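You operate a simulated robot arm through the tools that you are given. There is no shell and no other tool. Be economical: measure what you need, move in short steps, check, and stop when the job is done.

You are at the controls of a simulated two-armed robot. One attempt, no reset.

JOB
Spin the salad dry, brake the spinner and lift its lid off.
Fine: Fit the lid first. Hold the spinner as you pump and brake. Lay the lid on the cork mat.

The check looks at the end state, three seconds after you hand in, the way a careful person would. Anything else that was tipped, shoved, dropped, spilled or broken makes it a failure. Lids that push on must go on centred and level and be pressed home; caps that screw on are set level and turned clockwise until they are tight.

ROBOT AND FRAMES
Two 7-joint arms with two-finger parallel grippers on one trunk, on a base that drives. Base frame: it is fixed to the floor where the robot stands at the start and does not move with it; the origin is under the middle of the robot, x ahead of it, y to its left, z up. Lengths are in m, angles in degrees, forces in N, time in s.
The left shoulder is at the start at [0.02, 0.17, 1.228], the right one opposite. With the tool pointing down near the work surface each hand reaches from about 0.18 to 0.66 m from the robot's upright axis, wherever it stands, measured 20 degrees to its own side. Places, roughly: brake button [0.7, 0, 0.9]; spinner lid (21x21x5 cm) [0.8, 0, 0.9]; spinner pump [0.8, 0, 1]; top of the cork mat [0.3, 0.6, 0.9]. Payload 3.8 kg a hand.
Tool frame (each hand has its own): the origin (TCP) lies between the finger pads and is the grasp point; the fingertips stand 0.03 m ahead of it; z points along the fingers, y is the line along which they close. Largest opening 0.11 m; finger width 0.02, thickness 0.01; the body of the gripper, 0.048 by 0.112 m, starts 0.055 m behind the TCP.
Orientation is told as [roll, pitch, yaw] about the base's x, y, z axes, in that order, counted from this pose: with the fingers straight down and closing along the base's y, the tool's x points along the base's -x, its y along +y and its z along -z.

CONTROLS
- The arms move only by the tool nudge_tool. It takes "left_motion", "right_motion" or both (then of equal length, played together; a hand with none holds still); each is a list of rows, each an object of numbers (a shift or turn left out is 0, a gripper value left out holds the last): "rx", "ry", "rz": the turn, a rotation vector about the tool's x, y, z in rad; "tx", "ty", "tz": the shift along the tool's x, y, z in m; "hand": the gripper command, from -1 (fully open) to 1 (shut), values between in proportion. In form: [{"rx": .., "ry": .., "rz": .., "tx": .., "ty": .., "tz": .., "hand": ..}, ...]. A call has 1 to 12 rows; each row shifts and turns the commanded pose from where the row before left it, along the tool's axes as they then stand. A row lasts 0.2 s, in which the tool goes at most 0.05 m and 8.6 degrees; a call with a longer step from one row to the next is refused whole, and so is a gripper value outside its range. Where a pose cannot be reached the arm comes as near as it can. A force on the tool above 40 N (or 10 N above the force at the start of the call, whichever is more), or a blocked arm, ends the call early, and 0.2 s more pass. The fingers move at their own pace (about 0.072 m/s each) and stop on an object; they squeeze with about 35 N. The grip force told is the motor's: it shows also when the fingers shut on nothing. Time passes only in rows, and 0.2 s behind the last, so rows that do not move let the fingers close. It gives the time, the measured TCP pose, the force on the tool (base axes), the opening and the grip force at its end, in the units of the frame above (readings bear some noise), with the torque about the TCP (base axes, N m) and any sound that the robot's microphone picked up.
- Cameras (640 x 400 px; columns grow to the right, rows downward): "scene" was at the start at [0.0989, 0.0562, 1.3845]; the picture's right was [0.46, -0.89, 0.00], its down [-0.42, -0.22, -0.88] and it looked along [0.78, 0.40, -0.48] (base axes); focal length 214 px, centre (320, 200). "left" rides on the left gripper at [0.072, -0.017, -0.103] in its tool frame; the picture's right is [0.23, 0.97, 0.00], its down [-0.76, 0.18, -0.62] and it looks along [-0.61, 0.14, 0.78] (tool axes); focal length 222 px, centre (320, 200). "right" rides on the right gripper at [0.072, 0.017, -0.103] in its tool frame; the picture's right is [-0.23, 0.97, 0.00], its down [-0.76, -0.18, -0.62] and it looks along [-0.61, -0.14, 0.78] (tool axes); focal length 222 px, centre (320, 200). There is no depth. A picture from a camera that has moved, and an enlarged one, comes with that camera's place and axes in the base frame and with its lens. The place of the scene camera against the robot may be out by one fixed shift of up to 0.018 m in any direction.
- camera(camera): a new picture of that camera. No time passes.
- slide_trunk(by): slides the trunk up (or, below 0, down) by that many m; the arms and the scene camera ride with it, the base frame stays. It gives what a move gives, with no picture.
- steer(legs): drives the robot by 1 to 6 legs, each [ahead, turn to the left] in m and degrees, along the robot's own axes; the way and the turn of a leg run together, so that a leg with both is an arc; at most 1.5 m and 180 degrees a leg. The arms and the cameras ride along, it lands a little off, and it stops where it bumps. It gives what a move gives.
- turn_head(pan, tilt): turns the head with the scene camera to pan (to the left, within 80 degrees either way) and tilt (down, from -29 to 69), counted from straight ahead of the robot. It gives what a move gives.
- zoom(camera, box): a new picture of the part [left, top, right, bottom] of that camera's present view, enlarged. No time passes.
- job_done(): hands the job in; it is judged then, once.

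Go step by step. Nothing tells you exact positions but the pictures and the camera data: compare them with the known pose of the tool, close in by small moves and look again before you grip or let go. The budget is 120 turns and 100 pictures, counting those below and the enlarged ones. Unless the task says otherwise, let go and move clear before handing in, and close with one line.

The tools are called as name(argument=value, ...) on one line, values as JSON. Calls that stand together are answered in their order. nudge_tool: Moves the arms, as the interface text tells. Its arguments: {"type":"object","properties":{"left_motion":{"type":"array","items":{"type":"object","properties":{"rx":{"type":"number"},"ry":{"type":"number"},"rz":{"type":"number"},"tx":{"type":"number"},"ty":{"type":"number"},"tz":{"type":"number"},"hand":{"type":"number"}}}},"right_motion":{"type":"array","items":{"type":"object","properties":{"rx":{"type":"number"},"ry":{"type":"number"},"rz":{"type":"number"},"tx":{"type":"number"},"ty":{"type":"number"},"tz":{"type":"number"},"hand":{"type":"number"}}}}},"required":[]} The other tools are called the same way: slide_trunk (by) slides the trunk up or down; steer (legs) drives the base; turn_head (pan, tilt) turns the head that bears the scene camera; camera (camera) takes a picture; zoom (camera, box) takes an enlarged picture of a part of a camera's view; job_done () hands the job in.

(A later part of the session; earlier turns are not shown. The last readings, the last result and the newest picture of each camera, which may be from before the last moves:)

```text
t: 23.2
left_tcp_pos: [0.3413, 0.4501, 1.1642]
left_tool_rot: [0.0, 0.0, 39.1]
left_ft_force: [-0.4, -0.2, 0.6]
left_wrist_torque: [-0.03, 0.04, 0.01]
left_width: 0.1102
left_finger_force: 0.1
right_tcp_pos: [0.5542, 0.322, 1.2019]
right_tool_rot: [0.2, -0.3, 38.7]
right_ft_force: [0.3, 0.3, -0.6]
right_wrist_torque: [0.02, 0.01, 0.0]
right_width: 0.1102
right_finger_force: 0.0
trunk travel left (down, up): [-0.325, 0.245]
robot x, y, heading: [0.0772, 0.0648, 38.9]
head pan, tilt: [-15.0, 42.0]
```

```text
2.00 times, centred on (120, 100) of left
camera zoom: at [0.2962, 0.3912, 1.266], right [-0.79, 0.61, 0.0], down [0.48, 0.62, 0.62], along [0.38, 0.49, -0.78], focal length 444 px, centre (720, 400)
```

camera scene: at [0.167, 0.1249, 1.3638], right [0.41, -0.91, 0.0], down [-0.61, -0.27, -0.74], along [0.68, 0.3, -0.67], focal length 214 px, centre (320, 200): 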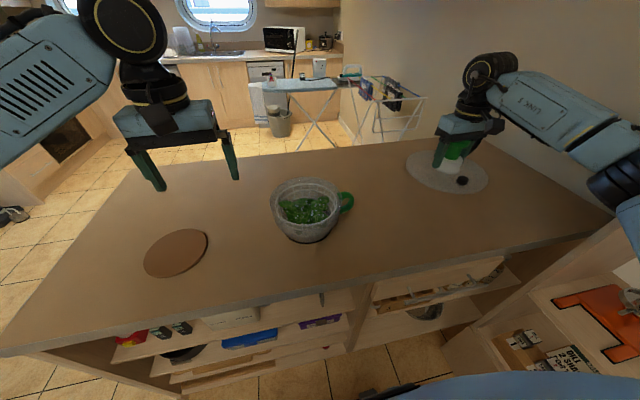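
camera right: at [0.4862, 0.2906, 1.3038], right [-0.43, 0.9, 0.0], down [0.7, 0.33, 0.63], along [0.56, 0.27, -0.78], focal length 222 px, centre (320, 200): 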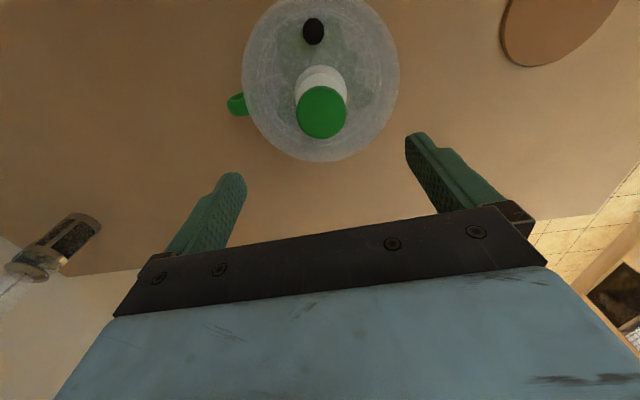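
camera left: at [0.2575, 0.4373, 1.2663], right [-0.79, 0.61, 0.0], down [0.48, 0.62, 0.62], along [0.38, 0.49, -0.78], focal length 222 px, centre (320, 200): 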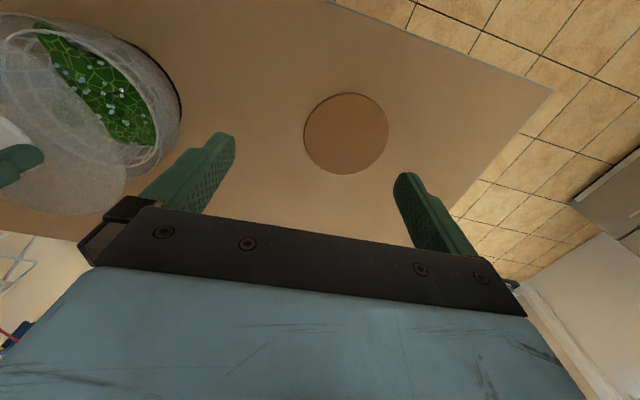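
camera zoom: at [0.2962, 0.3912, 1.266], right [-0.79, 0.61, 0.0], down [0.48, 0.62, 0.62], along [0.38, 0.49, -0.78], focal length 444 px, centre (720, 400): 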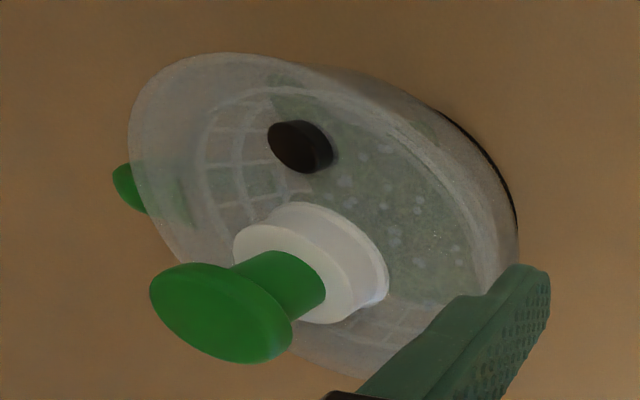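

zoom(camera="right", box=[220, 0, 420, 170])

zoom(camera="scene", box=[272, 190, 312, 230])

zoom(camera="scene", box=[312, 180, 352, 220])

```text
2.35 times, centred on (320, 85) of right
camera zoom: at [0.4862, 0.2906, 1.3038], right [-0.43, 0.9, 0.0], down [0.7, 0.33, 0.63], along [0.56, 0.27, -0.78], focal length 523 px, centre (320, 471)
```

zoom: 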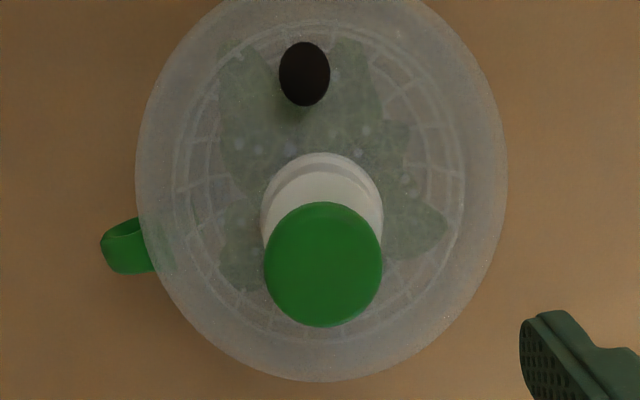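

```text
10.00 times, centred on (292, 210) of scene
camera zoom: at [0.168, 0.1242, 1.3637], right [0.41, -0.91, 0.0], down [-0.61, -0.27, -0.74], along [0.68, 0.3, -0.67], focal length 2145 px, centre (600, 100)
```

zoom: 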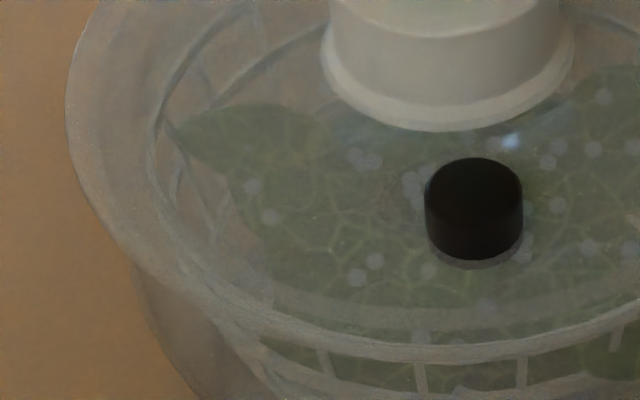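

```text
10.00 times, centred on (332, 200) of scene
camera zoom: at [0.168, 0.1242, 1.3637], right [0.41, -0.91, 0.0], down [-0.61, -0.27, -0.74], along [0.68, 0.3, -0.67], focal length 2145 px, centre (200, 200)
```

zoom: 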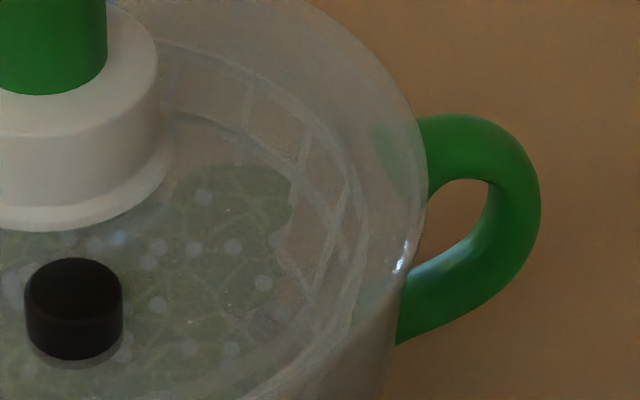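

The lid looks concentric and level. To make sure it's home, I'll press on the hub top with the fingertips either side of the green stem.

nudge_tool(right_motion=[{"tz": 0.045, "hand": -1, "ry": 0.005}, {"tz": 0.045}, {"tz": 0.045}, {"tz": 0.014}, {"hand": 0.2}, {}, {}, {}])

zoom(camera="right", box=[200, 0, 440, 260])

zoom(camera="scene", box=[270, 140, 350, 220])

```text
t: 25.0
left_tcp_pos: [0.3407, 0.449, 1.164]
left_tool_rot: [0.0, 0.0, 38.9]
left_ft_force: [0.7, 0.3, -0.8]
left_wrist_torque: [0.03, 0.02, -0.01]
left_width: 0.11
left_finger_force: 0.1
right_tcp_pos: [0.5541, 0.3221, 1.0524]
right_tool_rot: [0.3, -0.1, 38.6]
right_ft_force: [-0.1, 0.4, -0.3]
right_wrist_torque: [0.03, -0.01, 0.0]
right_width: 0.0587
right_finger_force: 35.2
trunk travel left (down, up): [-0.325, 0.245]
robot x, y, heading: [0.0763, 0.0611, 39.1]
head pan, tilt: [-15.0, 42.0]
```

```text
1.54 times, centred on (320, 130) of right
camera zoom: at [0.4871, 0.2919, 1.1538], right [-0.43, 0.9, 0.0], down [0.71, 0.34, 0.62], along [0.56, 0.27, -0.78], focal length 342 px, centre (320, 308)
```

zoom: 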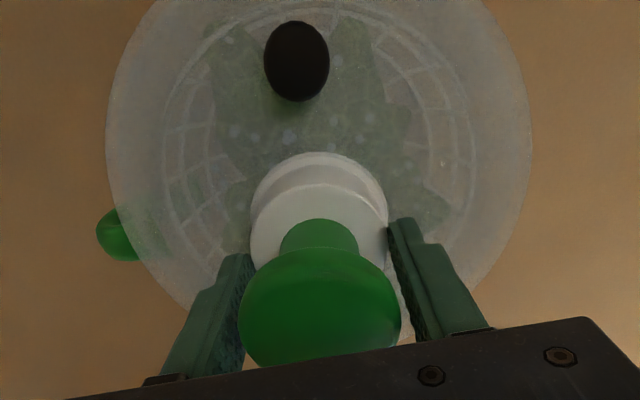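

```text
5.00 times, centred on (310, 180) of scene
camera zoom: at [0.1676, 0.1243, 1.3638], right [0.41, -0.91, 0.0], down [-0.61, -0.27, -0.74], along [0.68, 0.3, -0.67], focal length 1072 px, centre (370, 300)
```

zoom: 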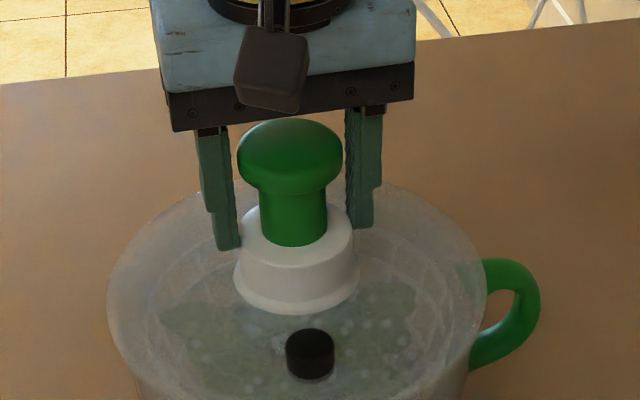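

The fingers stop on the knob head, so they can't press the hub there. I'll instead rotate the right wrist 90° (also needed for the handle) and press the lid at its rim with both hands.

nudge_tool(right_motion=[{"hand": -1}, {}, {"tz": -0.045}, {"tz": -0.045}, {"tz": -0.045}, {"tz": -0.015}, {"ty": -0.045}, {"ty": -0.045}, {"ty": -0.045, "hand": 1}, {}])

nudge_tool(right_motion=[{"rz": -0.1428}, {"rz": -0.1428}, {"rz": -0.1428}, {"rz": -0.1428}, {"rz": -0.1428}, {"rz": -0.1428}, {"rz": -0.1428}, {"rz": -0.1428}, {"rz": -0.1428}, {"rz": -0.1428}, {"rz": -0.1428}, {}])

camera(camera="scene")

```text
t: 27.2
left_tcp_pos: [0.3397, 0.4504, 1.1647]
left_tool_rot: [0.0, -0.1, 39.1]
left_ft_force: [-0.3, 0.4, -0.4]
left_wrist_torque: [0.0, 0.0, -0.01]
left_width: 0.11
left_finger_force: 0.0
right_tcp_pos: [0.636, 0.2167, 1.2015]
right_tool_rot: [0.1, -0.1, 38.8]
right_ft_force: [-0.5, -0.1, -1.4]
right_wrist_torque: [-0.05, -0.01, 0.02]
right_width: 0.0255
right_finger_force: 0.0
trunk travel left (down, up): [-0.325, 0.245]
robot x, y, heading: [0.0783, 0.0624, 39.1]
head pan, tilt: [-15.0, 42.0]
```

```text
t: 29.8
left_tcp_pos: [0.3413, 0.4499, 1.1654]
left_tool_rot: [0.0, -0.1, 39.0]
left_ft_force: [-0.4, -1.0, -0.1]
left_wrist_torque: [0.02, 0.04, 0.0]
left_width: 0.1097
left_finger_force: 0.0
right_tcp_pos: [0.3858, 0.1735, 1.1823]
right_tool_rot: [-0.1, -0.2, 128.5]
right_ft_force: [0.0, 0.0, -0.5]
right_wrist_torque: [0.0, 0.01, -0.03]
right_width: 0.0
right_finger_force: 35.1
right hand out of reach, approached as far as the arm can: row 5, 6, 7, 8, 9, 10, 11
trunk travel left (down, up): [-0.325, 0.245]
robot x, y, heading: [0.0808, 0.0624, 39.1]
head pan, tilt: [-15.0, 42.0]
```

```text
56 pictures are left
camera scene: at [0.1679, 0.1241, 1.3638], right [0.41, -0.91, 0.0], down [-0.61, -0.27, -0.74], along [0.68, 0.3, -0.67], focal length 214 px, centre (320, 200)
```

scene: 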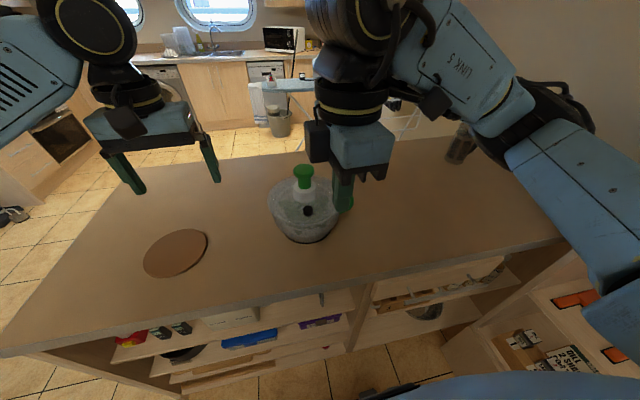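

That wrist direction is out of reach; I'll rotate back and go the other way (yaw ≈ −46°) instead.

nudge_tool(right_motion=[{"rz": 0.1428}, {"rz": 0.1428}, {"rz": 0.1428}, {"rz": 0.1428}, {"rz": 0.1428}, {"rz": 0.1428}, {"rz": 0.1428}, {"rz": 0.1428}, {"rz": 0.1428}, {"rz": 0.1428}, {"rz": 0.1428}, {}])

```text
t: 32.4
left_tcp_pos: [0.3399, 0.4499, 1.1653]
left_tool_rot: [0.0, 0.0, 39.0]
left_ft_force: [-0.1, -0.2, -0.2]
left_wrist_torque: [-0.01, 0.01, -0.01]
left_width: 0.1101
left_finger_force: 0.0
right_tcp_pos: [0.3862, 0.1747, 1.184]
right_tool_rot: [0.2, -0.1, 38.6]
right_ft_force: [0.0, 0.6, -0.8]
right_wrist_torque: [0.0, 0.0, -0.01]
right_width: 0.0
right_finger_force: 34.6
trunk travel left (down, up): [-0.325, 0.245]
robot x, y, heading: [0.0765, 0.0636, 38.8]
head pan, tilt: [-15.0, 42.0]
```

nudge_tool(right_motion=[{"tx": -0.0371, "ty": -0.0267}, {"tx": -0.0371, "ty": -0.0267}, {"tx": -0.0371, "ty": -0.0267}, {"tx": -0.0371, "ty": -0.0267}, {"tx": -0.0371, "ty": -0.0267}, {"tx": -0.0371, "ty": -0.0267}, {}])

nudge_tool(right_motion=[{"rz": 0.1484}, {"rz": 0.1484}, {"rz": 0.1484}, {"rz": 0.1484}, {"rz": 0.1484}, {"rz": 0.1484}, {"rz": 0.1484}, {"rz": 0.1484}, {"rz": 0.1484}, {"rz": 0.1484, "hand": -1}, {}, {}])

camera(camera="right")

camera(camera="scene")

```text
t: 34.0
left_tcp_pos: [0.3406, 0.4508, 1.1641]
left_tool_rot: [0.1, 0.1, 39.0]
left_ft_force: [0.7, -0.4, -0.2]
left_wrist_torque: [0.0, 0.0, 0.02]
left_width: 0.11
left_finger_force: 0.0
right_tcp_pos: [0.6598, 0.1875, 1.1851]
right_tool_rot: [0.2, -0.1, 38.8]
right_ft_force: [-0.2, -0.5, 0.0]
right_wrist_torque: [0.0, -0.03, -0.03]
right_width: 0.0
right_finger_force: 34.8
trunk travel left (down, up): [-0.325, 0.245]
robot x, y, heading: [0.0776, 0.0598, 38.9]
head pan, tilt: [-15.0, 42.0]
```

```text
t: 36.6
left_tcp_pos: [0.3409, 0.45, 1.1648]
left_tool_rot: [0.0, 0.0, 39.0]
left_ft_force: [0.1, -0.1, 0.6]
left_wrist_torque: [-0.01, 0.0, -0.03]
left_width: 0.1097
left_finger_force: 0.0
right_tcp_pos: [0.6589, 0.1877, 1.1839]
right_tool_rot: [0.2, 0.2, -46.4]
right_ft_force: [0.1, 0.5, -0.2]
right_wrist_torque: [-0.02, -0.02, -0.01]
right_width: 0.1102
right_finger_force: 1.1
trunk travel left (down, up): [-0.325, 0.245]
robot x, y, heading: [0.0754, 0.0641, 39.1]
head pan, tilt: [-15.0, 42.0]
```

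```text
55 pictures are left
camera right: at [0.622, 0.2526, 1.287], right [0.86, 0.51, 0.0], down [0.4, -0.68, 0.62], along [0.32, -0.53, -0.78], focal length 222 px, centre (320, 200)
```

right: 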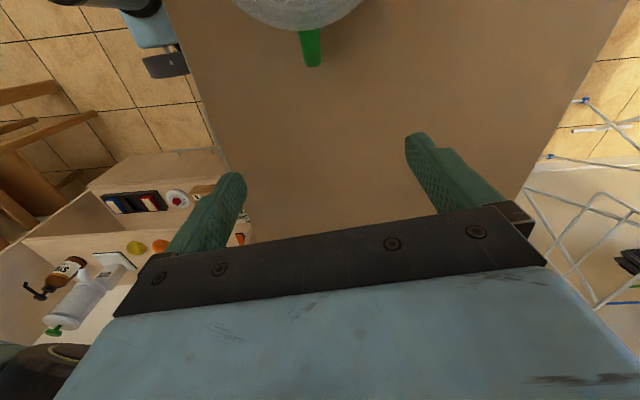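

```text
54 pictures are left
camera scene: at [0.1675, 0.1242, 1.3638], right [0.41, -0.91, 0.0], down [-0.61, -0.27, -0.74], along [0.68, 0.3, -0.67], focal length 214 px, centre (320, 200)
```

scene: 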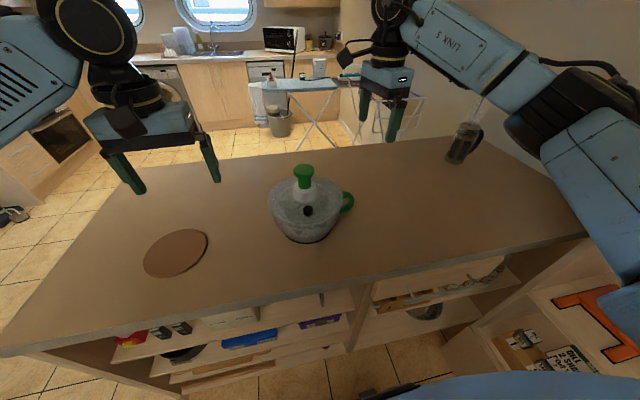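

The handle points about −53°, with its outer bar near r≈0.13 from the bowl centre, z≈0.94. I'll yaw a bit more and tilt the right tool 30° toward the bowl.

nudge_tool(right_motion=[{"rz": 0.115, "hand": -1}, {"ry": 0.131}, {"ry": 0.131}, {"ry": 0.131}, {"ry": 0.131}, {}])

camera(camera="right")

```text
t: 38.0
left_tcp_pos: [0.3414, 0.4501, 1.165]
left_tool_rot: [-0.1, 0.0, 39.0]
left_ft_force: [0.6, 0.5, 0.8]
left_wrist_torque: [0.0, -0.04, 0.01]
left_width: 0.1099
left_finger_force: 0.0
right_tcp_pos: [0.66, 0.1885, 1.1842]
right_tool_rot: [0.2, 30.2, -52.9]
right_ft_force: [-0.8, -0.1, 0.0]
right_wrist_torque: [0.01, 0.0, 0.04]
right_width: 0.1099
right_finger_force: 0.1
trunk travel left (down, up): [-0.325, 0.245]
robot x, y, heading: [0.0781, 0.0626, 39.1]
head pan, tilt: [-15.0, 42.0]
```

```text
53 pictures are left
camera right: at [0.6668, 0.2076, 1.3091], right [0.9, 0.43, -0.11], down [0.44, -0.88, 0.15], along [-0.03, -0.19, -0.98], focal length 222 px, centre (320, 200)
```

right: 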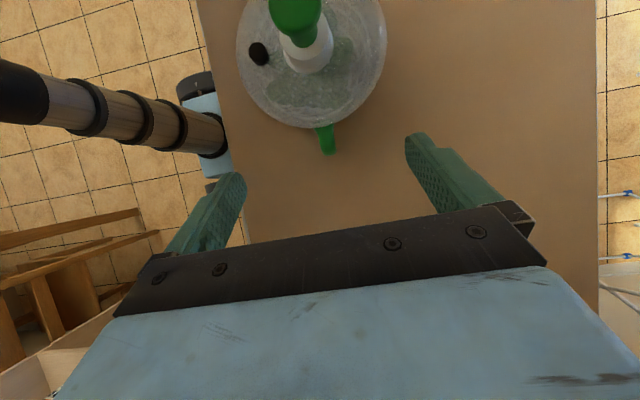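

Clear top view: handle end at (0.635, 0.213), lid centre (0.556, 0.323). Moving to pre-grasp 10 cm back from the handle.

nudge_tool(right_motion=[{"tx": -0.0198, "ty": -0.0013, "tz": 0.0325}, {"tx": -0.0198, "ty": -0.0013, "tz": 0.0325}, {"tx": -0.0198, "ty": -0.0013, "tz": 0.0325}, {"tx": -0.0198, "ty": -0.0013, "tz": 0.0325}, {}])

camera(camera="right")

zoom(camera="scene", box=[270, 130, 400, 250])

```text
t: 39.2
left_tcp_pos: [0.3405, 0.4494, 1.1644]
left_tool_rot: [0.0, 0.0, 39.1]
left_ft_force: [-0.2, -0.6, 1.0]
left_wrist_torque: [0.03, -0.03, -0.02]
left_width: 0.1101
left_finger_force: 0.0
right_tcp_pos: [0.6582, 0.1838, 1.032]
right_tool_rot: [0.2, 30.1, -52.9]
right_ft_force: [0.4, -0.4, -0.1]
right_wrist_torque: [-0.03, 0.01, -0.03]
right_width: 0.1099
right_finger_force: 0.0
trunk travel left (down, up): [-0.325, 0.245]
robot x, y, heading: [0.0789, 0.0664, 39.1]
head pan, tilt: [-15.0, 42.0]
```

```text
52 pictures are left
camera right: at [0.6647, 0.2028, 1.157], right [0.9, 0.43, -0.11], down [0.44, -0.88, 0.15], along [-0.03, -0.19, -0.98], focal length 222 px, centre (320, 200)
```

right: 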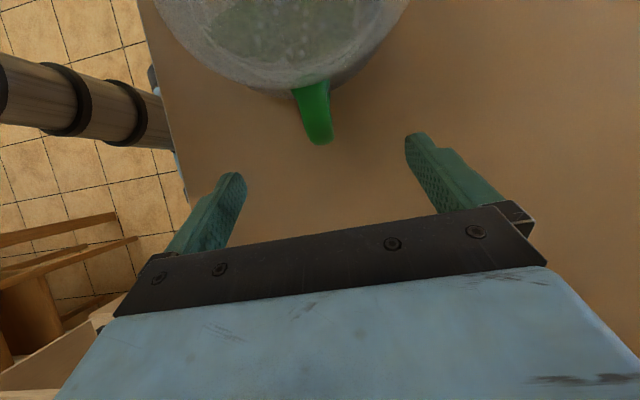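

```text
3.33 times, centred on (335, 190) of scene
camera zoom: at [0.1673, 0.1242, 1.3638], right [0.41, -0.91, 0.0], down [-0.61, -0.27, -0.74], along [0.68, 0.3, -0.67], focal length 715 px, centre (270, 233)
```

zoom: 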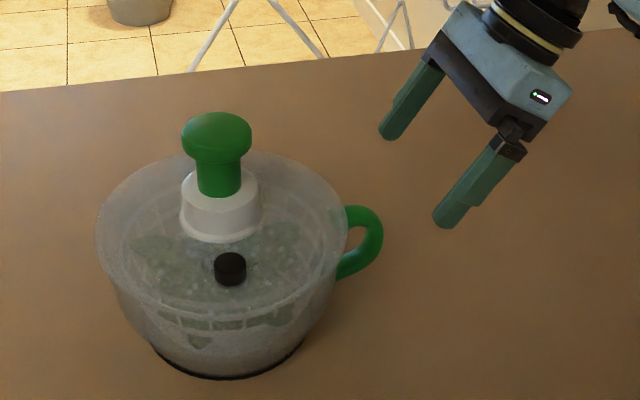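

nudge_tool(right_motion=[{"tz": 0.035, "ty": -0.002}, {"tz": 0.03}, {}])

zoom(camera="right", box=[200, 60, 440, 220])

zoom(camera="scene", box=[310, 150, 390, 230])

```text
t: 40.0
left_tcp_pos: [0.3405, 0.4482, 1.1636]
left_tool_rot: [0.0, 0.1, 39.0]
left_ft_force: [0.3, -0.2, 0.2]
left_wrist_torque: [-0.05, -0.03, -0.01]
left_width: 0.1099
left_finger_force: 0.0
right_tcp_pos: [0.6351, 0.209, 0.9742]
right_tool_rot: [0.2, 30.3, -52.8]
right_ft_force: [-0.2, -0.6, -0.3]
right_wrist_torque: [-0.01, 0.01, -0.02]
right_width: 0.11
right_finger_force: 0.0
trunk travel left (down, up): [-0.325, 0.245]
robot x, y, heading: [0.0766, 0.0672, 39.0]
head pan, tilt: [-15.0, 42.0]
```

```text
2.50 times, centred on (320, 140) of right
camera zoom: at [0.6428, 0.2281, 1.1004], right [0.89, 0.43, -0.11], down [0.45, -0.88, 0.15], along [-0.03, -0.19, -0.98], focal length 555 px, centre (320, 350)
```

zoom: 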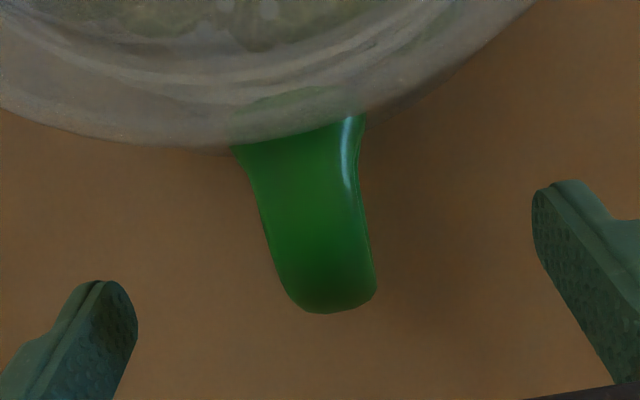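

```text
5.00 times, centred on (350, 190) of scene
camera zoom: at [0.1675, 0.1241, 1.3638], right [0.41, -0.91, 0.0], down [-0.61, -0.27, -0.74], along [0.68, 0.3, -0.67], focal length 1072 px, centre (170, 250)
```

zoom: 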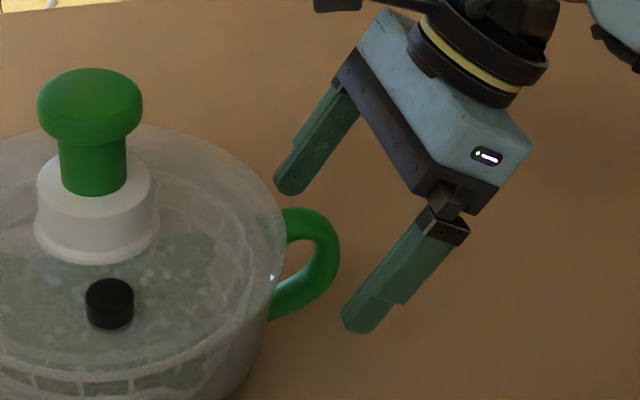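

Handle is centred between the fingers. Advancing the last 3 cm and closing.

nudge_tool(right_motion=[{"tz": 0.018, "ty": -0.001}, {"tz": 0.014}, {"hand": -0.2}, {"hand": 0.2}, {"hand": 1}, {}, {}, {}])

zoom(camera="right", box=[200, 0, 440, 220])

zoom(camera="scene", box=[260, 150, 380, 250])

```text
t: 41.8
left_tcp_pos: [0.3399, 0.4502, 1.165]
left_tool_rot: [0.1, 0.0, 39.0]
left_ft_force: [0.4, 0.4, 0.0]
left_wrist_torque: [0.02, -0.03, 0.01]
left_width: 0.1097
left_finger_force: 0.1
right_tcp_pos: [0.626, 0.2207, 0.9488]
right_tool_rot: [0.2, 30.2, -52.7]
right_ft_force: [-0.4, 1.1, 0.1]
right_wrist_torque: [0.15, -0.19, -0.29]
right_width: 0.0217
right_finger_force: 35.7
trunk travel left (down, up): [-0.325, 0.245]
robot x, y, heading: [0.0794, 0.061, 39.2]
head pan, tilt: [-15.0, 42.0]
```

```text
1.82 times, centred on (320, 110) of right
camera zoom: at [0.6327, 0.2399, 1.0729], right [0.9, 0.43, -0.11], down [0.44, -0.88, 0.15], along [-0.03, -0.19, -0.98], focal length 404 px, centre (320, 364)
```

zoom: 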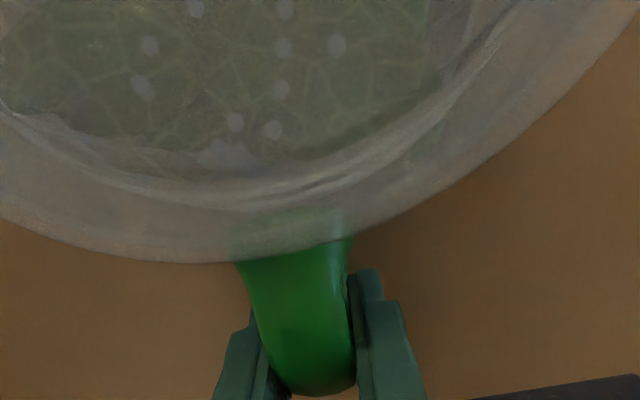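

```text
4.00 times, centred on (320, 200) of scene
camera zoom: at [0.1677, 0.1243, 1.3638], right [0.41, -0.91, 0.0], down [-0.61, -0.27, -0.74], along [0.68, 0.3, -0.67], focal length 858 px, centre (320, 200)
```

zoom: 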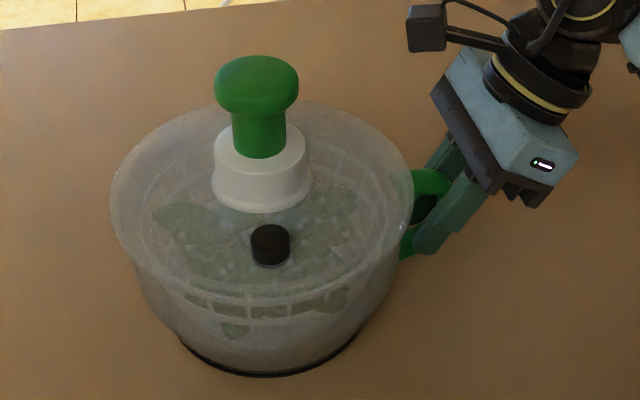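

Handle is held (22 mm). Now bring the closed left hand above the pump knob.

nudge_tool(left_motion=[{"hand": 1, "tz": -0.01}, {}, {}, {"tx": -0.0172, "ty": -0.0466}, {"tx": -0.0172, "ty": -0.0466}, {"tx": -0.0172, "ty": -0.0466}, {"tx": -0.0172, "ty": -0.0466}, {"tx": -0.0172, "ty": -0.0466}, {}])

zoom(camera="left", box=[160, 0, 480, 240])

zoom(camera="scene", box=[240, 100, 400, 240])

```text
t: 43.8
left_tcp_pos: [0.5436, 0.3295, 1.1749]
left_tool_rot: [0.1, 0.1, 39.0]
left_ft_force: [1.1, -0.3, 0.7]
left_wrist_torque: [0.01, -0.01, 0.0]
left_width: 0.0
left_finger_force: 35.2
left hand out of reach, approached as far as the arm can: row 8
right_tcp_pos: [0.6255, 0.2207, 0.9484]
right_tool_rot: [0.1, 30.4, -52.8]
right_ft_force: [-0.5, 2.8, -0.5]
right_wrist_torque: [-0.33, 0.01, -0.18]
right_width: 0.0217
right_finger_force: 35.2
trunk travel left (down, up): [-0.325, 0.245]
robot x, y, heading: [0.0756, 0.0653, 39.2]
head pan, tilt: [-15.0, 42.0]
```

```text
1.67 times, centred on (320, 120) of left
camera zoom: at [0.4981, 0.2723, 1.2756], right [-0.79, 0.61, 0.0], down [0.48, 0.62, 0.62], along [0.38, 0.49, -0.78], focal length 370 px, centre (320, 333)
```

zoom: 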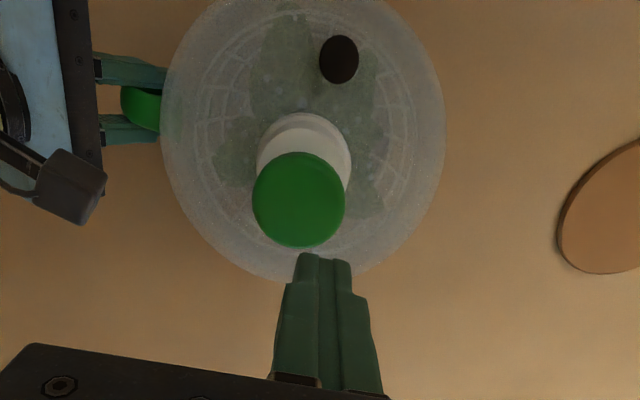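

```text
2.86 times, centred on (320, 170) of scene
camera zoom: at [0.1675, 0.1248, 1.3637], right [0.41, -0.91, 0.0], down [-0.61, -0.27, -0.74], along [0.68, 0.3, -0.67], focal length 613 px, centre (320, 286)
```

zoom: 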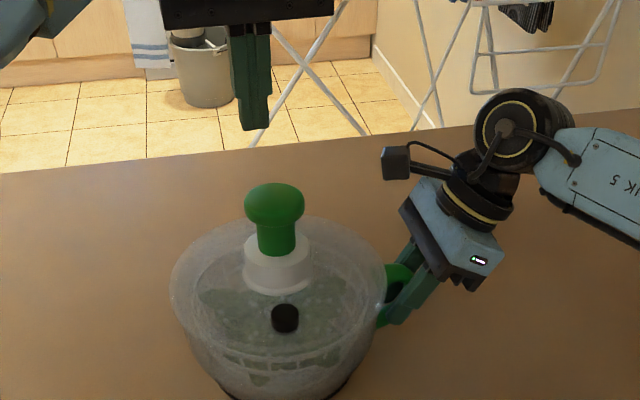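

Left arm is at its reach limit high up; the knob is ~14 mm further to −y. Lowering gives more reach, so descend to just above the knob and shift.

nudge_tool(left_motion=[{"tz": 0.025}, {"tz": 0.02}, {"ty": -0.014}, {}])

zoom(camera="left", box=[160, 0, 480, 240])

zoom(camera="scene", box=[260, 120, 360, 220])

```text
t: 44.8
left_tcp_pos: [0.552, 0.3188, 1.1288]
left_tool_rot: [0.0, 0.0, 39.2]
left_ft_force: [0.0, 0.6, 0.0]
left_wrist_torque: [-0.05, 0.02, -0.01]
left_width: 0.0
left_finger_force: 35.6
right_tcp_pos: [0.6253, 0.2196, 0.948]
right_tool_rot: [0.1, 30.2, -52.8]
right_ft_force: [-0.2, -0.6, 0.3]
right_wrist_torque: [-0.42, 0.1, 0.02]
right_width: 0.0215
right_finger_force: 34.4
trunk travel left (down, up): [-0.325, 0.245]
robot x, y, heading: [0.0794, 0.0632, 39.0]
head pan, tilt: [-15.0, 42.0]
```

```text
1.67 times, centred on (320, 120) of left
camera zoom: at [0.5073, 0.2606, 1.2309], right [-0.79, 0.61, 0.0], down [0.48, 0.62, 0.62], along [0.38, 0.49, -0.78], focal length 370 px, centre (320, 333)
```

zoom: 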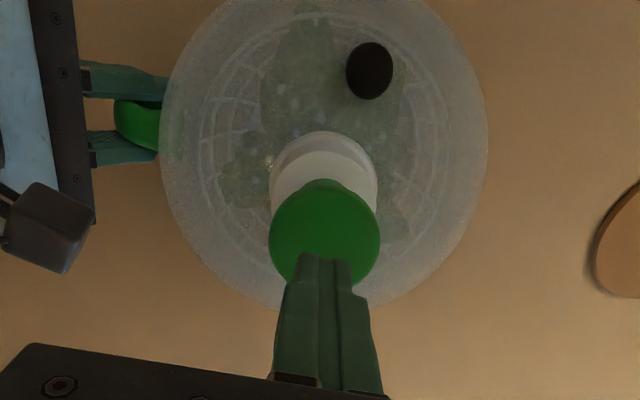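

```text
4.00 times, centred on (310, 170) of scene
camera zoom: at [0.1676, 0.1242, 1.3638], right [0.41, -0.91, 0.0], down [-0.61, -0.27, -0.74], along [0.68, 0.3, -0.67], focal length 858 px, centre (360, 320)
```

zoom: 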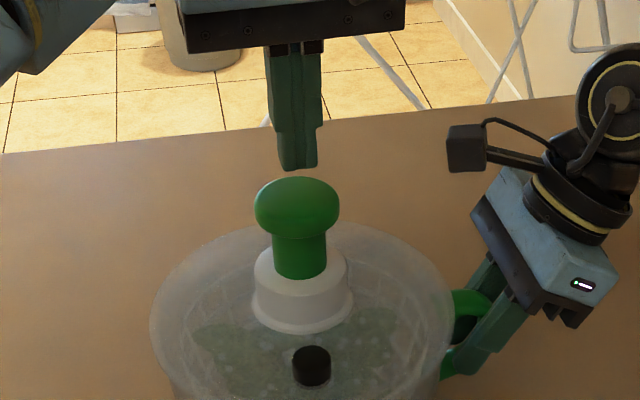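

Aligned over the knob. Test press slowly.

nudge_tool(left_motion=[{"tz": 0.008}, {"tz": 0.006}, {"tz": 0.005}, {"tz": 0.005}, {"tz": 0.005}, {"tz": 0.005}, {}])

zoom(camera="scene", box=[260, 120, 360, 220])

```text
t: 46.4
left_tcp_pos: [0.5529, 0.319, 1.0956]
left_tool_rot: [0.0, -0.1, 39.0]
left_ft_force: [0.8, 0.6, 5.2]
left_wrist_torque: [-0.02, -0.04, 0.04]
left_width: 0.0
left_finger_force: 34.5
right_tcp_pos: [0.6256, 0.2209, 0.9478]
right_tool_rot: [0.1, 30.3, -52.8]
right_ft_force: [1.2, 0.8, 0.3]
right_wrist_torque: [-0.54, -0.02, -0.06]
right_width: 0.0217
right_finger_force: 35.1
trunk travel left (down, up): [-0.325, 0.245]
robot x, y, heading: [0.0755, 0.06, 38.9]
head pan, tilt: [-15.0, 42.0]
```

```text
4.00 times, centred on (310, 170) of scene
camera zoom: at [0.1676, 0.1241, 1.3638], right [0.41, -0.91, 0.0], down [-0.61, -0.27, -0.74], along [0.68, 0.3, -0.67], focal length 858 px, centre (360, 320)
```

zoom: 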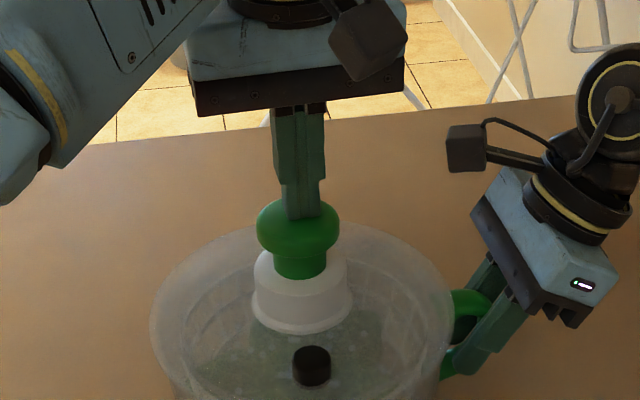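

The pump yields softly (5 N). Continue to the bottom of its stroke.

nudge_tool(left_motion=[{"tz": 0.005}, {"tz": 0.005}, {"tz": 0.005}, {"tz": 0.005}, {"tz": 0.004}, {"tz": 0.004}, {"tz": 0.004}, {"tz": 0.004}])

```text
t: 47.8
left_tcp_pos: [0.551, 0.3182, 1.0771]
left_tool_rot: [-0.1, -0.6, 38.9]
left_ft_force: [-3.3, 0.1, 7.6]
left_wrist_torque: [-0.08, 0.14, 0.0]
left_width: 0.0
left_finger_force: 34.7
right_tcp_pos: [0.6241, 0.2188, 0.9472]
right_tool_rot: [0.1, 30.2, -52.9]
right_ft_force: [-1.0, -1.9, 3.0]
right_wrist_torque: [-0.13, 0.3, 0.02]
right_width: 0.0219
right_finger_force: 35.0
trunk travel left (down, up): [-0.325, 0.245]
robot x, y, heading: [0.0771, 0.0632, 39.0]
head pan, tilt: [-15.0, 42.0]
stopped in row 6 (left hand): the force on the tool passed its limit at 44 N (the readings are from after the stop); the commanded pose is now the measured one
```

Stroke found: z≈1.112 (top) to 1.077 (bottom). Now pump.

nudge_tool(left_motion=[{"tz": -0.034}, {"tz": 0.031}, {"tz": -0.031}, {"tz": 0.031}, {"tz": -0.031}, {"tz": 0.031}, {"tz": -0.031}, {"tz": 0.031}, {"tz": -0.031}, {"tz": 0.031}, {"tz": -0.031}])

zoom(camera="scene", box=[260, 120, 380, 240])

```text
t: 50.2
left_tcp_pos: [0.5534, 0.3186, 1.1076]
left_tool_rot: [0.0, -0.6, 38.9]
left_ft_force: [-0.2, 0.4, 1.6]
left_wrist_torque: [-0.05, -0.01, 0.02]
left_width: 0.0001
left_finger_force: 34.9
right_tcp_pos: [0.6245, 0.2208, 0.9478]
right_tool_rot: [0.2, 30.2, -53.0]
right_ft_force: [-0.3, -2.6, 11.8]
right_wrist_torque: [-0.13, 0.32, 0.01]
right_width: 0.022
right_finger_force: 35.2
trunk travel left (down, up): [-0.325, 0.245]
robot x, y, heading: [0.0756, 0.0642, 38.8]
head pan, tilt: [-15.0, 42.0]
```

```text
3.33 times, centred on (320, 180) of scene
camera zoom: at [0.1665, 0.1237, 1.3639], right [0.41, -0.91, 0.0], down [-0.61, -0.27, -0.74], along [0.68, 0.3, -0.67], focal length 715 px, centre (320, 267)
```

zoom: 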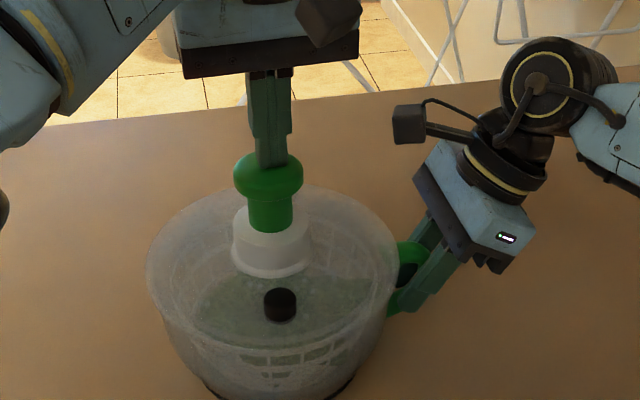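

The basket looks to be spinning. More pumping.

nudge_tool(left_motion=[{"tz": 0.031}, {"tz": -0.031}, {"tz": 0.031}, {"tz": -0.031}, {"tz": 0.031}, {"tz": -0.031}, {"tz": 0.031}, {"tz": -0.031}, {"tz": 0.031}, {"tz": -0.031}, {"tz": 0.031}, {"tz": -0.031}])

nudge_tool(left_motion=[{"tz": 0.031}, {"tz": -0.031}, {"tz": 0.031}, {"tz": -0.031}, {"tz": 0.031}, {"tz": -0.031}, {"tz": 0.031}, {"tz": -0.031}, {"tz": 0.031}, {"tz": -0.031}, {"tz": 0.031}, {"tz": -0.031}])

zoom(camera="scene", box=[270, 170, 350, 250])

zoom(camera="left", box=[200, 0, 480, 180])

```text
t: 52.8
left_tcp_pos: [0.5516, 0.3193, 1.1089]
left_tool_rot: [0.0, -0.5, 38.9]
left_ft_force: [0.0, -1.7, 1.5]
left_wrist_torque: [-0.05, 0.02, 0.0]
left_width: 0.0
left_finger_force: 35.0
right_tcp_pos: [0.6241, 0.2201, 0.9472]
right_tool_rot: [0.2, 30.2, -53.0]
right_ft_force: [0.1, -2.8, 14.1]
right_wrist_torque: [-0.19, 0.19, -0.06]
right_width: 0.0217
right_finger_force: 34.8
trunk travel left (down, up): [-0.325, 0.245]
robot x, y, heading: [0.0793, 0.0623, 39.0]
head pan, tilt: [-15.0, 42.0]
```

```text
t: 55.4
left_tcp_pos: [0.5522, 0.3166, 1.1076]
left_tool_rot: [0.1, -0.5, 38.9]
left_ft_force: [0.7, 0.2, 2.1]
left_wrist_torque: [-0.03, 0.0, 0.02]
left_width: 0.0
left_finger_force: 35.6
right_tcp_pos: [0.6252, 0.221, 0.9475]
right_tool_rot: [0.2, 30.2, -52.9]
right_ft_force: [0.9, -4.1, 14.3]
right_wrist_torque: [0.0, 0.33, 0.07]
right_width: 0.022
right_finger_force: 35.6
trunk travel left (down, up): [-0.325, 0.245]
robot x, y, heading: [0.0767, 0.0607, 39.3]
head pan, tilt: [-15.0, 42.0]
```

```text
5.00 times, centred on (310, 210) of scene
camera zoom: at [0.1665, 0.1236, 1.3639], right [0.41, -0.91, 0.0], down [-0.61, -0.27, -0.74], along [0.68, 0.3, -0.67], focal length 1072 px, centre (370, 150)
```

zoom: 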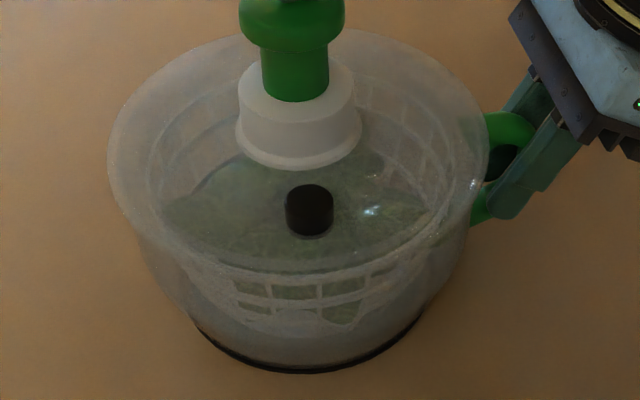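

```text
2.22 times, centred on (340, 90) of left
camera zoom: at [0.5059, 0.2577, 1.2097], right [-0.79, 0.62, 0.0], down [0.48, 0.61, 0.63], along [0.39, 0.49, -0.78], focal length 494 px, centre (276, 444)
```

zoom: 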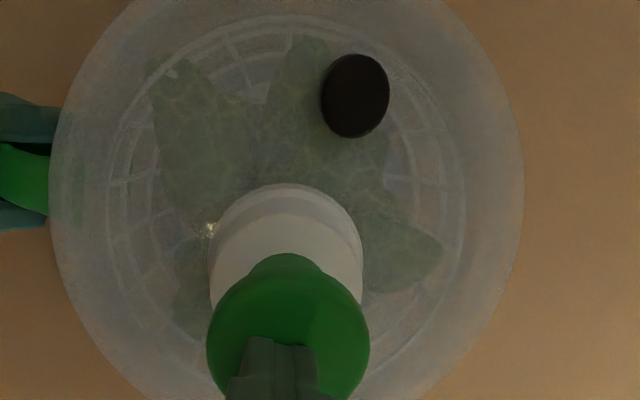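

Droplets are gone from the leaves and the basket turns. One last set of strokes, then move to the brake button near (0.494, 0.283).

nudge_tool(left_motion=[{"tz": 0.031}, {"tz": -0.031}, {"tz": 0.031}, {"tz": -0.031}, {"tz": 0.031}, {"tz": -0.031}, {"tz": 0.031}, {"tz": -0.031}])

nudge_tool(left_motion=[{"tz": -0.022, "ry": 0.009}, {"tx": 0.034, "ty": 0.0046}, {"tx": 0.034, "ty": 0.0046}, {"tz": 0.04}, {"tz": 0.04}, {}])

zoom(camera="left", box=[200, 0, 480, 180])

zoom(camera="scene", box=[270, 150, 350, 230])

```text
t: 57.2
left_tcp_pos: [0.5514, 0.3197, 1.1075]
left_tool_rot: [0.0, -0.5, 38.8]
left_ft_force: [0.6, 0.2, 1.8]
left_wrist_torque: [0.01, 0.03, 0.0]
left_width: 0.0
left_finger_force: 34.5
right_tcp_pos: [0.6249, 0.2199, 0.9467]
right_tool_rot: [0.1, 30.2, -52.9]
right_ft_force: [-1.1, -3.4, 13.5]
right_wrist_torque: [0.02, 0.23, 0.05]
right_width: 0.0218
right_finger_force: 34.4
trunk travel left (down, up): [-0.325, 0.245]
robot x, y, heading: [0.0798, 0.0643, 38.9]
head pan, tilt: [-15.0, 42.0]
```

```text
t: 58.6
left_tcp_pos: [0.494, 0.2836, 1.0499]
left_tool_rot: [-0.1, 0.0, 38.8]
left_ft_force: [0.9, 0.0, 0.4]
left_wrist_torque: [0.03, 0.01, 0.01]
left_width: 0.0
left_finger_force: 35.1
right_tcp_pos: [0.6238, 0.2205, 0.9471]
right_tool_rot: [0.2, 30.3, -53.0]
right_ft_force: [-0.6, -2.4, 13.0]
right_wrist_torque: [-0.05, 0.53, 0.13]
right_width: 0.0219
right_finger_force: 34.8
trunk travel left (down, up): [-0.325, 0.245]
robot x, y, heading: [0.0783, 0.0608, 39.1]
head pan, tilt: [-15.0, 42.0]
```

```text
2.22 times, centred on (340, 90) of left
camera zoom: at [0.4486, 0.2244, 1.1518], right [-0.79, 0.62, 0.0], down [0.48, 0.62, 0.62], along [0.39, 0.49, -0.78], focal length 494 px, centre (276, 444)
```

zoom: 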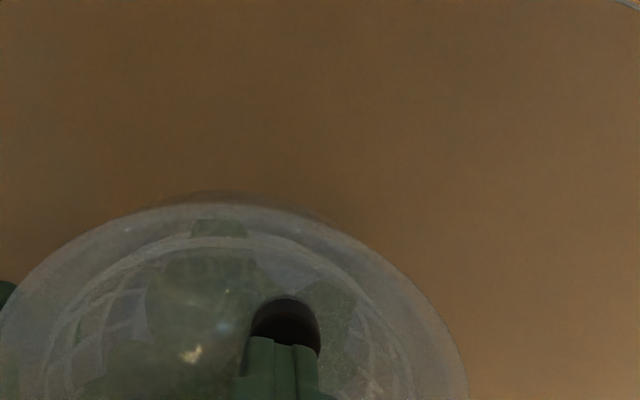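

```text
5.00 times, centred on (310, 190) of scene
camera zoom: at [0.1664, 0.1237, 1.3639], right [0.41, -0.91, 0.0], down [-0.61, -0.27, -0.74], along [0.68, 0.3, -0.67], focal length 1072 px, centre (370, 250)
```

zoom: 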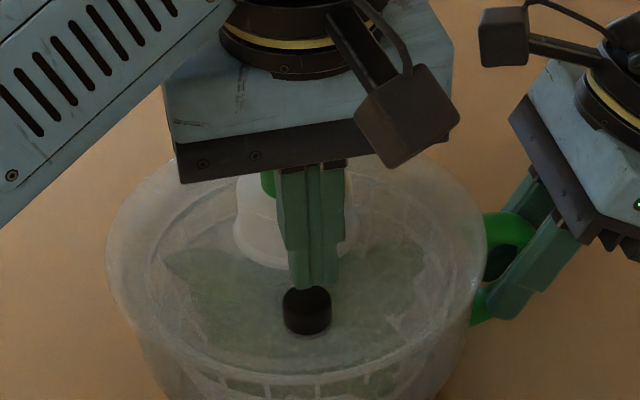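

Fingertip is over the button. Press slowly and hold.

nudge_tool(left_motion=[{"tz": 0.01, "ty": 0.001}, {"tz": 0.006}, {"tz": 0.004}, {"tz": 0.003}, {"tz": 0.003}, {"tz": 0.003}, {}])

zoom(camera="scene", box=[270, 150, 350, 230])

```text
t: 60.3
left_tcp_pos: [0.4933, 0.2829, 1.03]
left_tool_rot: [-0.6, -1.0, 38.6]
left_ft_force: [-2.4, 1.6, 18.8]
left_wrist_torque: [0.03, 0.02, -0.07]
left_width: 0.0
left_finger_force: 34.8
right_tcp_pos: [0.6246, 0.2185, 0.9489]
right_tool_rot: [0.2, 30.0, -53.0]
right_ft_force: [1.2, 0.6, 0.7]
right_wrist_torque: [0.04, 0.29, -0.2]
right_width: 0.0218
right_finger_force: 35.2
trunk travel left (down, up): [-0.325, 0.245]
robot x, y, heading: [0.0811, 0.0608, 38.8]
head pan, tilt: [-15.0, 42.0]
heard: click
stopped in row 7 (left hand): the force on the tool passed its limit at 40 N (the readings are from after the stop); the commanded pose is now the measured one
```

```text
5.00 times, centred on (310, 190) of scene
camera zoom: at [0.1641, 0.1234, 1.3641], right [0.41, -0.91, 0.0], down [-0.61, -0.27, -0.75], along [0.68, 0.3, -0.67], focal length 1072 px, centre (370, 250)
```

zoom: 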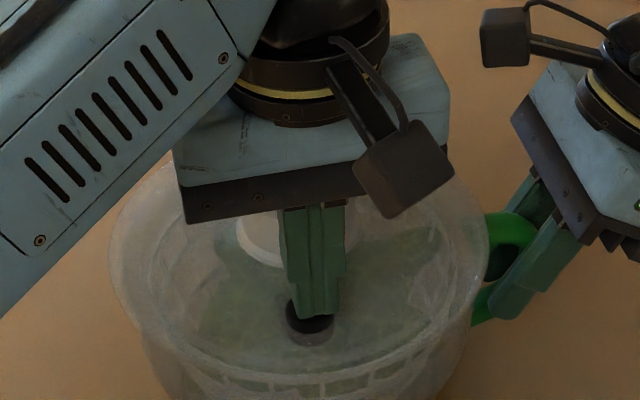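

A click was heard. Hold the brake pressed for a while and check that the basket stops.

nudge_tool(left_motion=[{}, {}, {}, {}, {}, {}, {}, {}])

zoom(camera="scene", box=[270, 180, 350, 250])

nudge_tool(left_motion=[{}, {}, {}])

zoom(camera="scene", box=[270, 180, 350, 250])

```text
t: 62.1
left_tcp_pos: [0.4938, 0.2826, 1.0267]
left_tool_rot: [-0.3, -0.6, 38.7]
left_ft_force: [8.0, -1.4, 24.9]
left_wrist_torque: [-0.03, -0.18, 0.05]
left_width: 0.0001
left_finger_force: 34.8
right_tcp_pos: [0.6248, 0.2194, 0.9483]
right_tool_rot: [0.3, 30.1, -53.1]
right_ft_force: [-5.5, 1.4, 7.4]
right_wrist_torque: [-0.67, -0.14, 0.22]
right_width: 0.0221
right_finger_force: 35.0
trunk travel left (down, up): [-0.325, 0.245]
robot x, y, heading: [0.0757, 0.0597, 39.2]
head pan, tilt: [-15.0, 42.0]
```

```text
5.71 times, centred on (310, 215) of scene
camera zoom: at [0.1656, 0.1233, 1.3641], right [0.41, -0.91, 0.0], down [-0.61, -0.27, -0.74], along [0.68, 0.3, -0.67], focal length 1226 px, centre (377, 114)
```

zoom: 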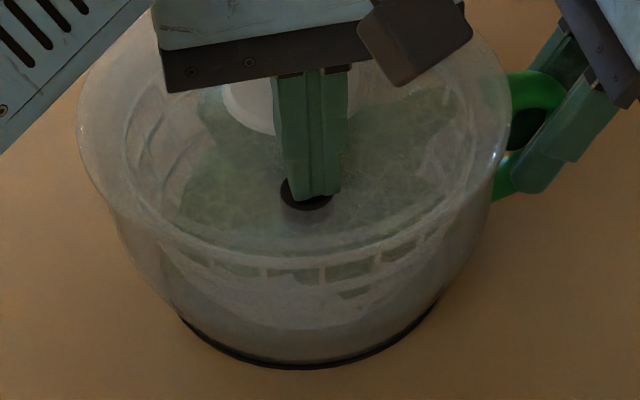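

```text
t: 62.9
left_tcp_pos: [0.493, 0.2834, 1.0252]
left_tool_rot: [-0.3, -0.4, 38.7]
left_ft_force: [7.1, -2.0, 24.3]
left_wrist_torque: [-0.1, -0.16, -0.02]
left_width: 0.0
left_finger_force: 35.2
right_tcp_pos: [0.6255, 0.2196, 0.9476]
right_tool_rot: [0.2, 30.1, -53.0]
right_ft_force: [-6.3, 2.5, 7.1]
right_wrist_torque: [-0.64, 0.02, 0.09]
right_width: 0.022
right_finger_force: 35.4
trunk travel left (down, up): [-0.325, 0.245]
robot x, y, heading: [0.0765, 0.0638, 39.2]
head pan, tilt: [-15.0, 42.0]
```

```text
5.71 times, centred on (310, 215) of scene
camera zoom: at [0.1655, 0.1234, 1.3641], right [0.41, -0.91, 0.0], down [-0.61, -0.27, -0.74], along [0.68, 0.3, -0.67], focal length 1226 px, centre (377, 114)
```

zoom: 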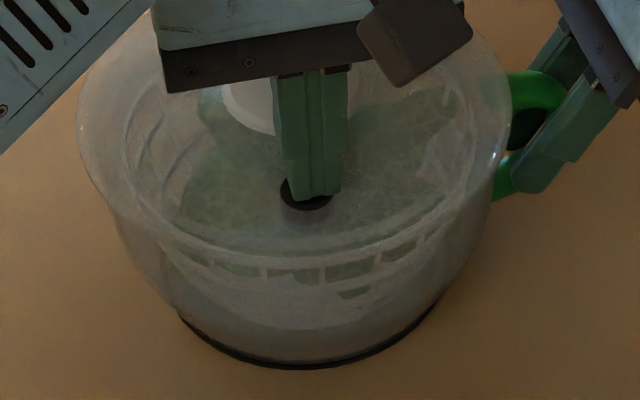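

The basket is stationary: braked. Release the button, rise, open the left hand and move over the knob.

nudge_tool(left_motion=[{"tz": -0.02}, {"tz": -0.045, "hand": -1}, {"tz": -0.045}, {"tx": -0.035, "ty": -0.0048, "ry": 0.006}, {"tx": -0.035, "ty": -0.0048}, {}, {}])

zoom(camera="left", box=[160, 0, 480, 240])

zoom(camera="scene", box=[260, 120, 380, 240])

```text
t: 64.5
left_tcp_pos: [0.5462, 0.3129, 1.1316]
left_tool_rot: [0.4, 0.8, 37.6]
left_ft_force: [-0.2, 0.5, -1.6]
left_wrist_torque: [-0.01, 0.0, -0.02]
left_width: 0.1101
left_finger_force: 0.1
left hand out of reach, approached as far as the arm can: row 5
right_tcp_pos: [0.6255, 0.2194, 0.9476]
right_tool_rot: [0.2, 30.2, -53.1]
right_ft_force: [-3.5, -2.5, 14.6]
right_wrist_torque: [-0.04, 1.06, 0.23]
right_width: 0.0219
right_finger_force: 35.3
trunk travel left (down, up): [-0.325, 0.245]
robot x, y, heading: [0.0768, 0.0629, 39.0]
head pan, tilt: [-15.0, 42.0]
```

```text
1.67 times, centred on (320, 120) of left
camera zoom: at [0.5021, 0.2548, 1.233], right [-0.77, 0.63, 0.01], down [0.51, 0.61, 0.61], along [0.38, 0.48, -0.79], focal length 370 px, centre (320, 333)
```

zoom: 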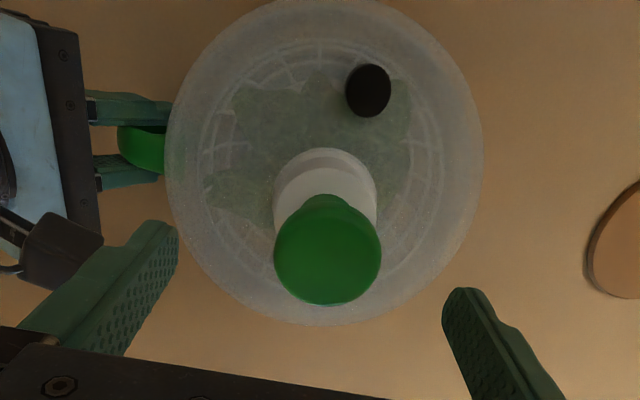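

```text
3.33 times, centred on (320, 180) of scene
camera zoom: at [0.166, 0.1239, 1.364], right [0.41, -0.91, 0.0], down [-0.61, -0.27, -0.74], along [0.68, 0.3, -0.67], focal length 715 px, centre (320, 267)
```

zoom: 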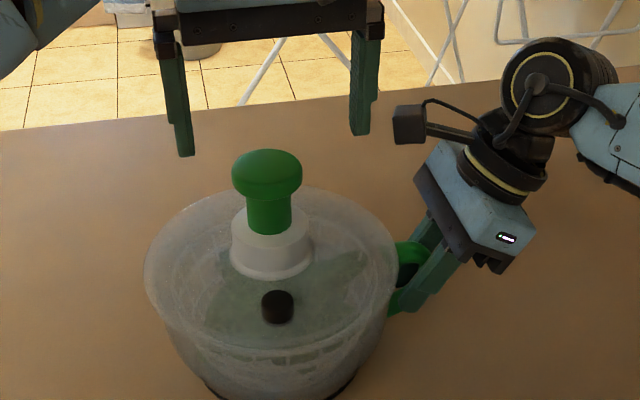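

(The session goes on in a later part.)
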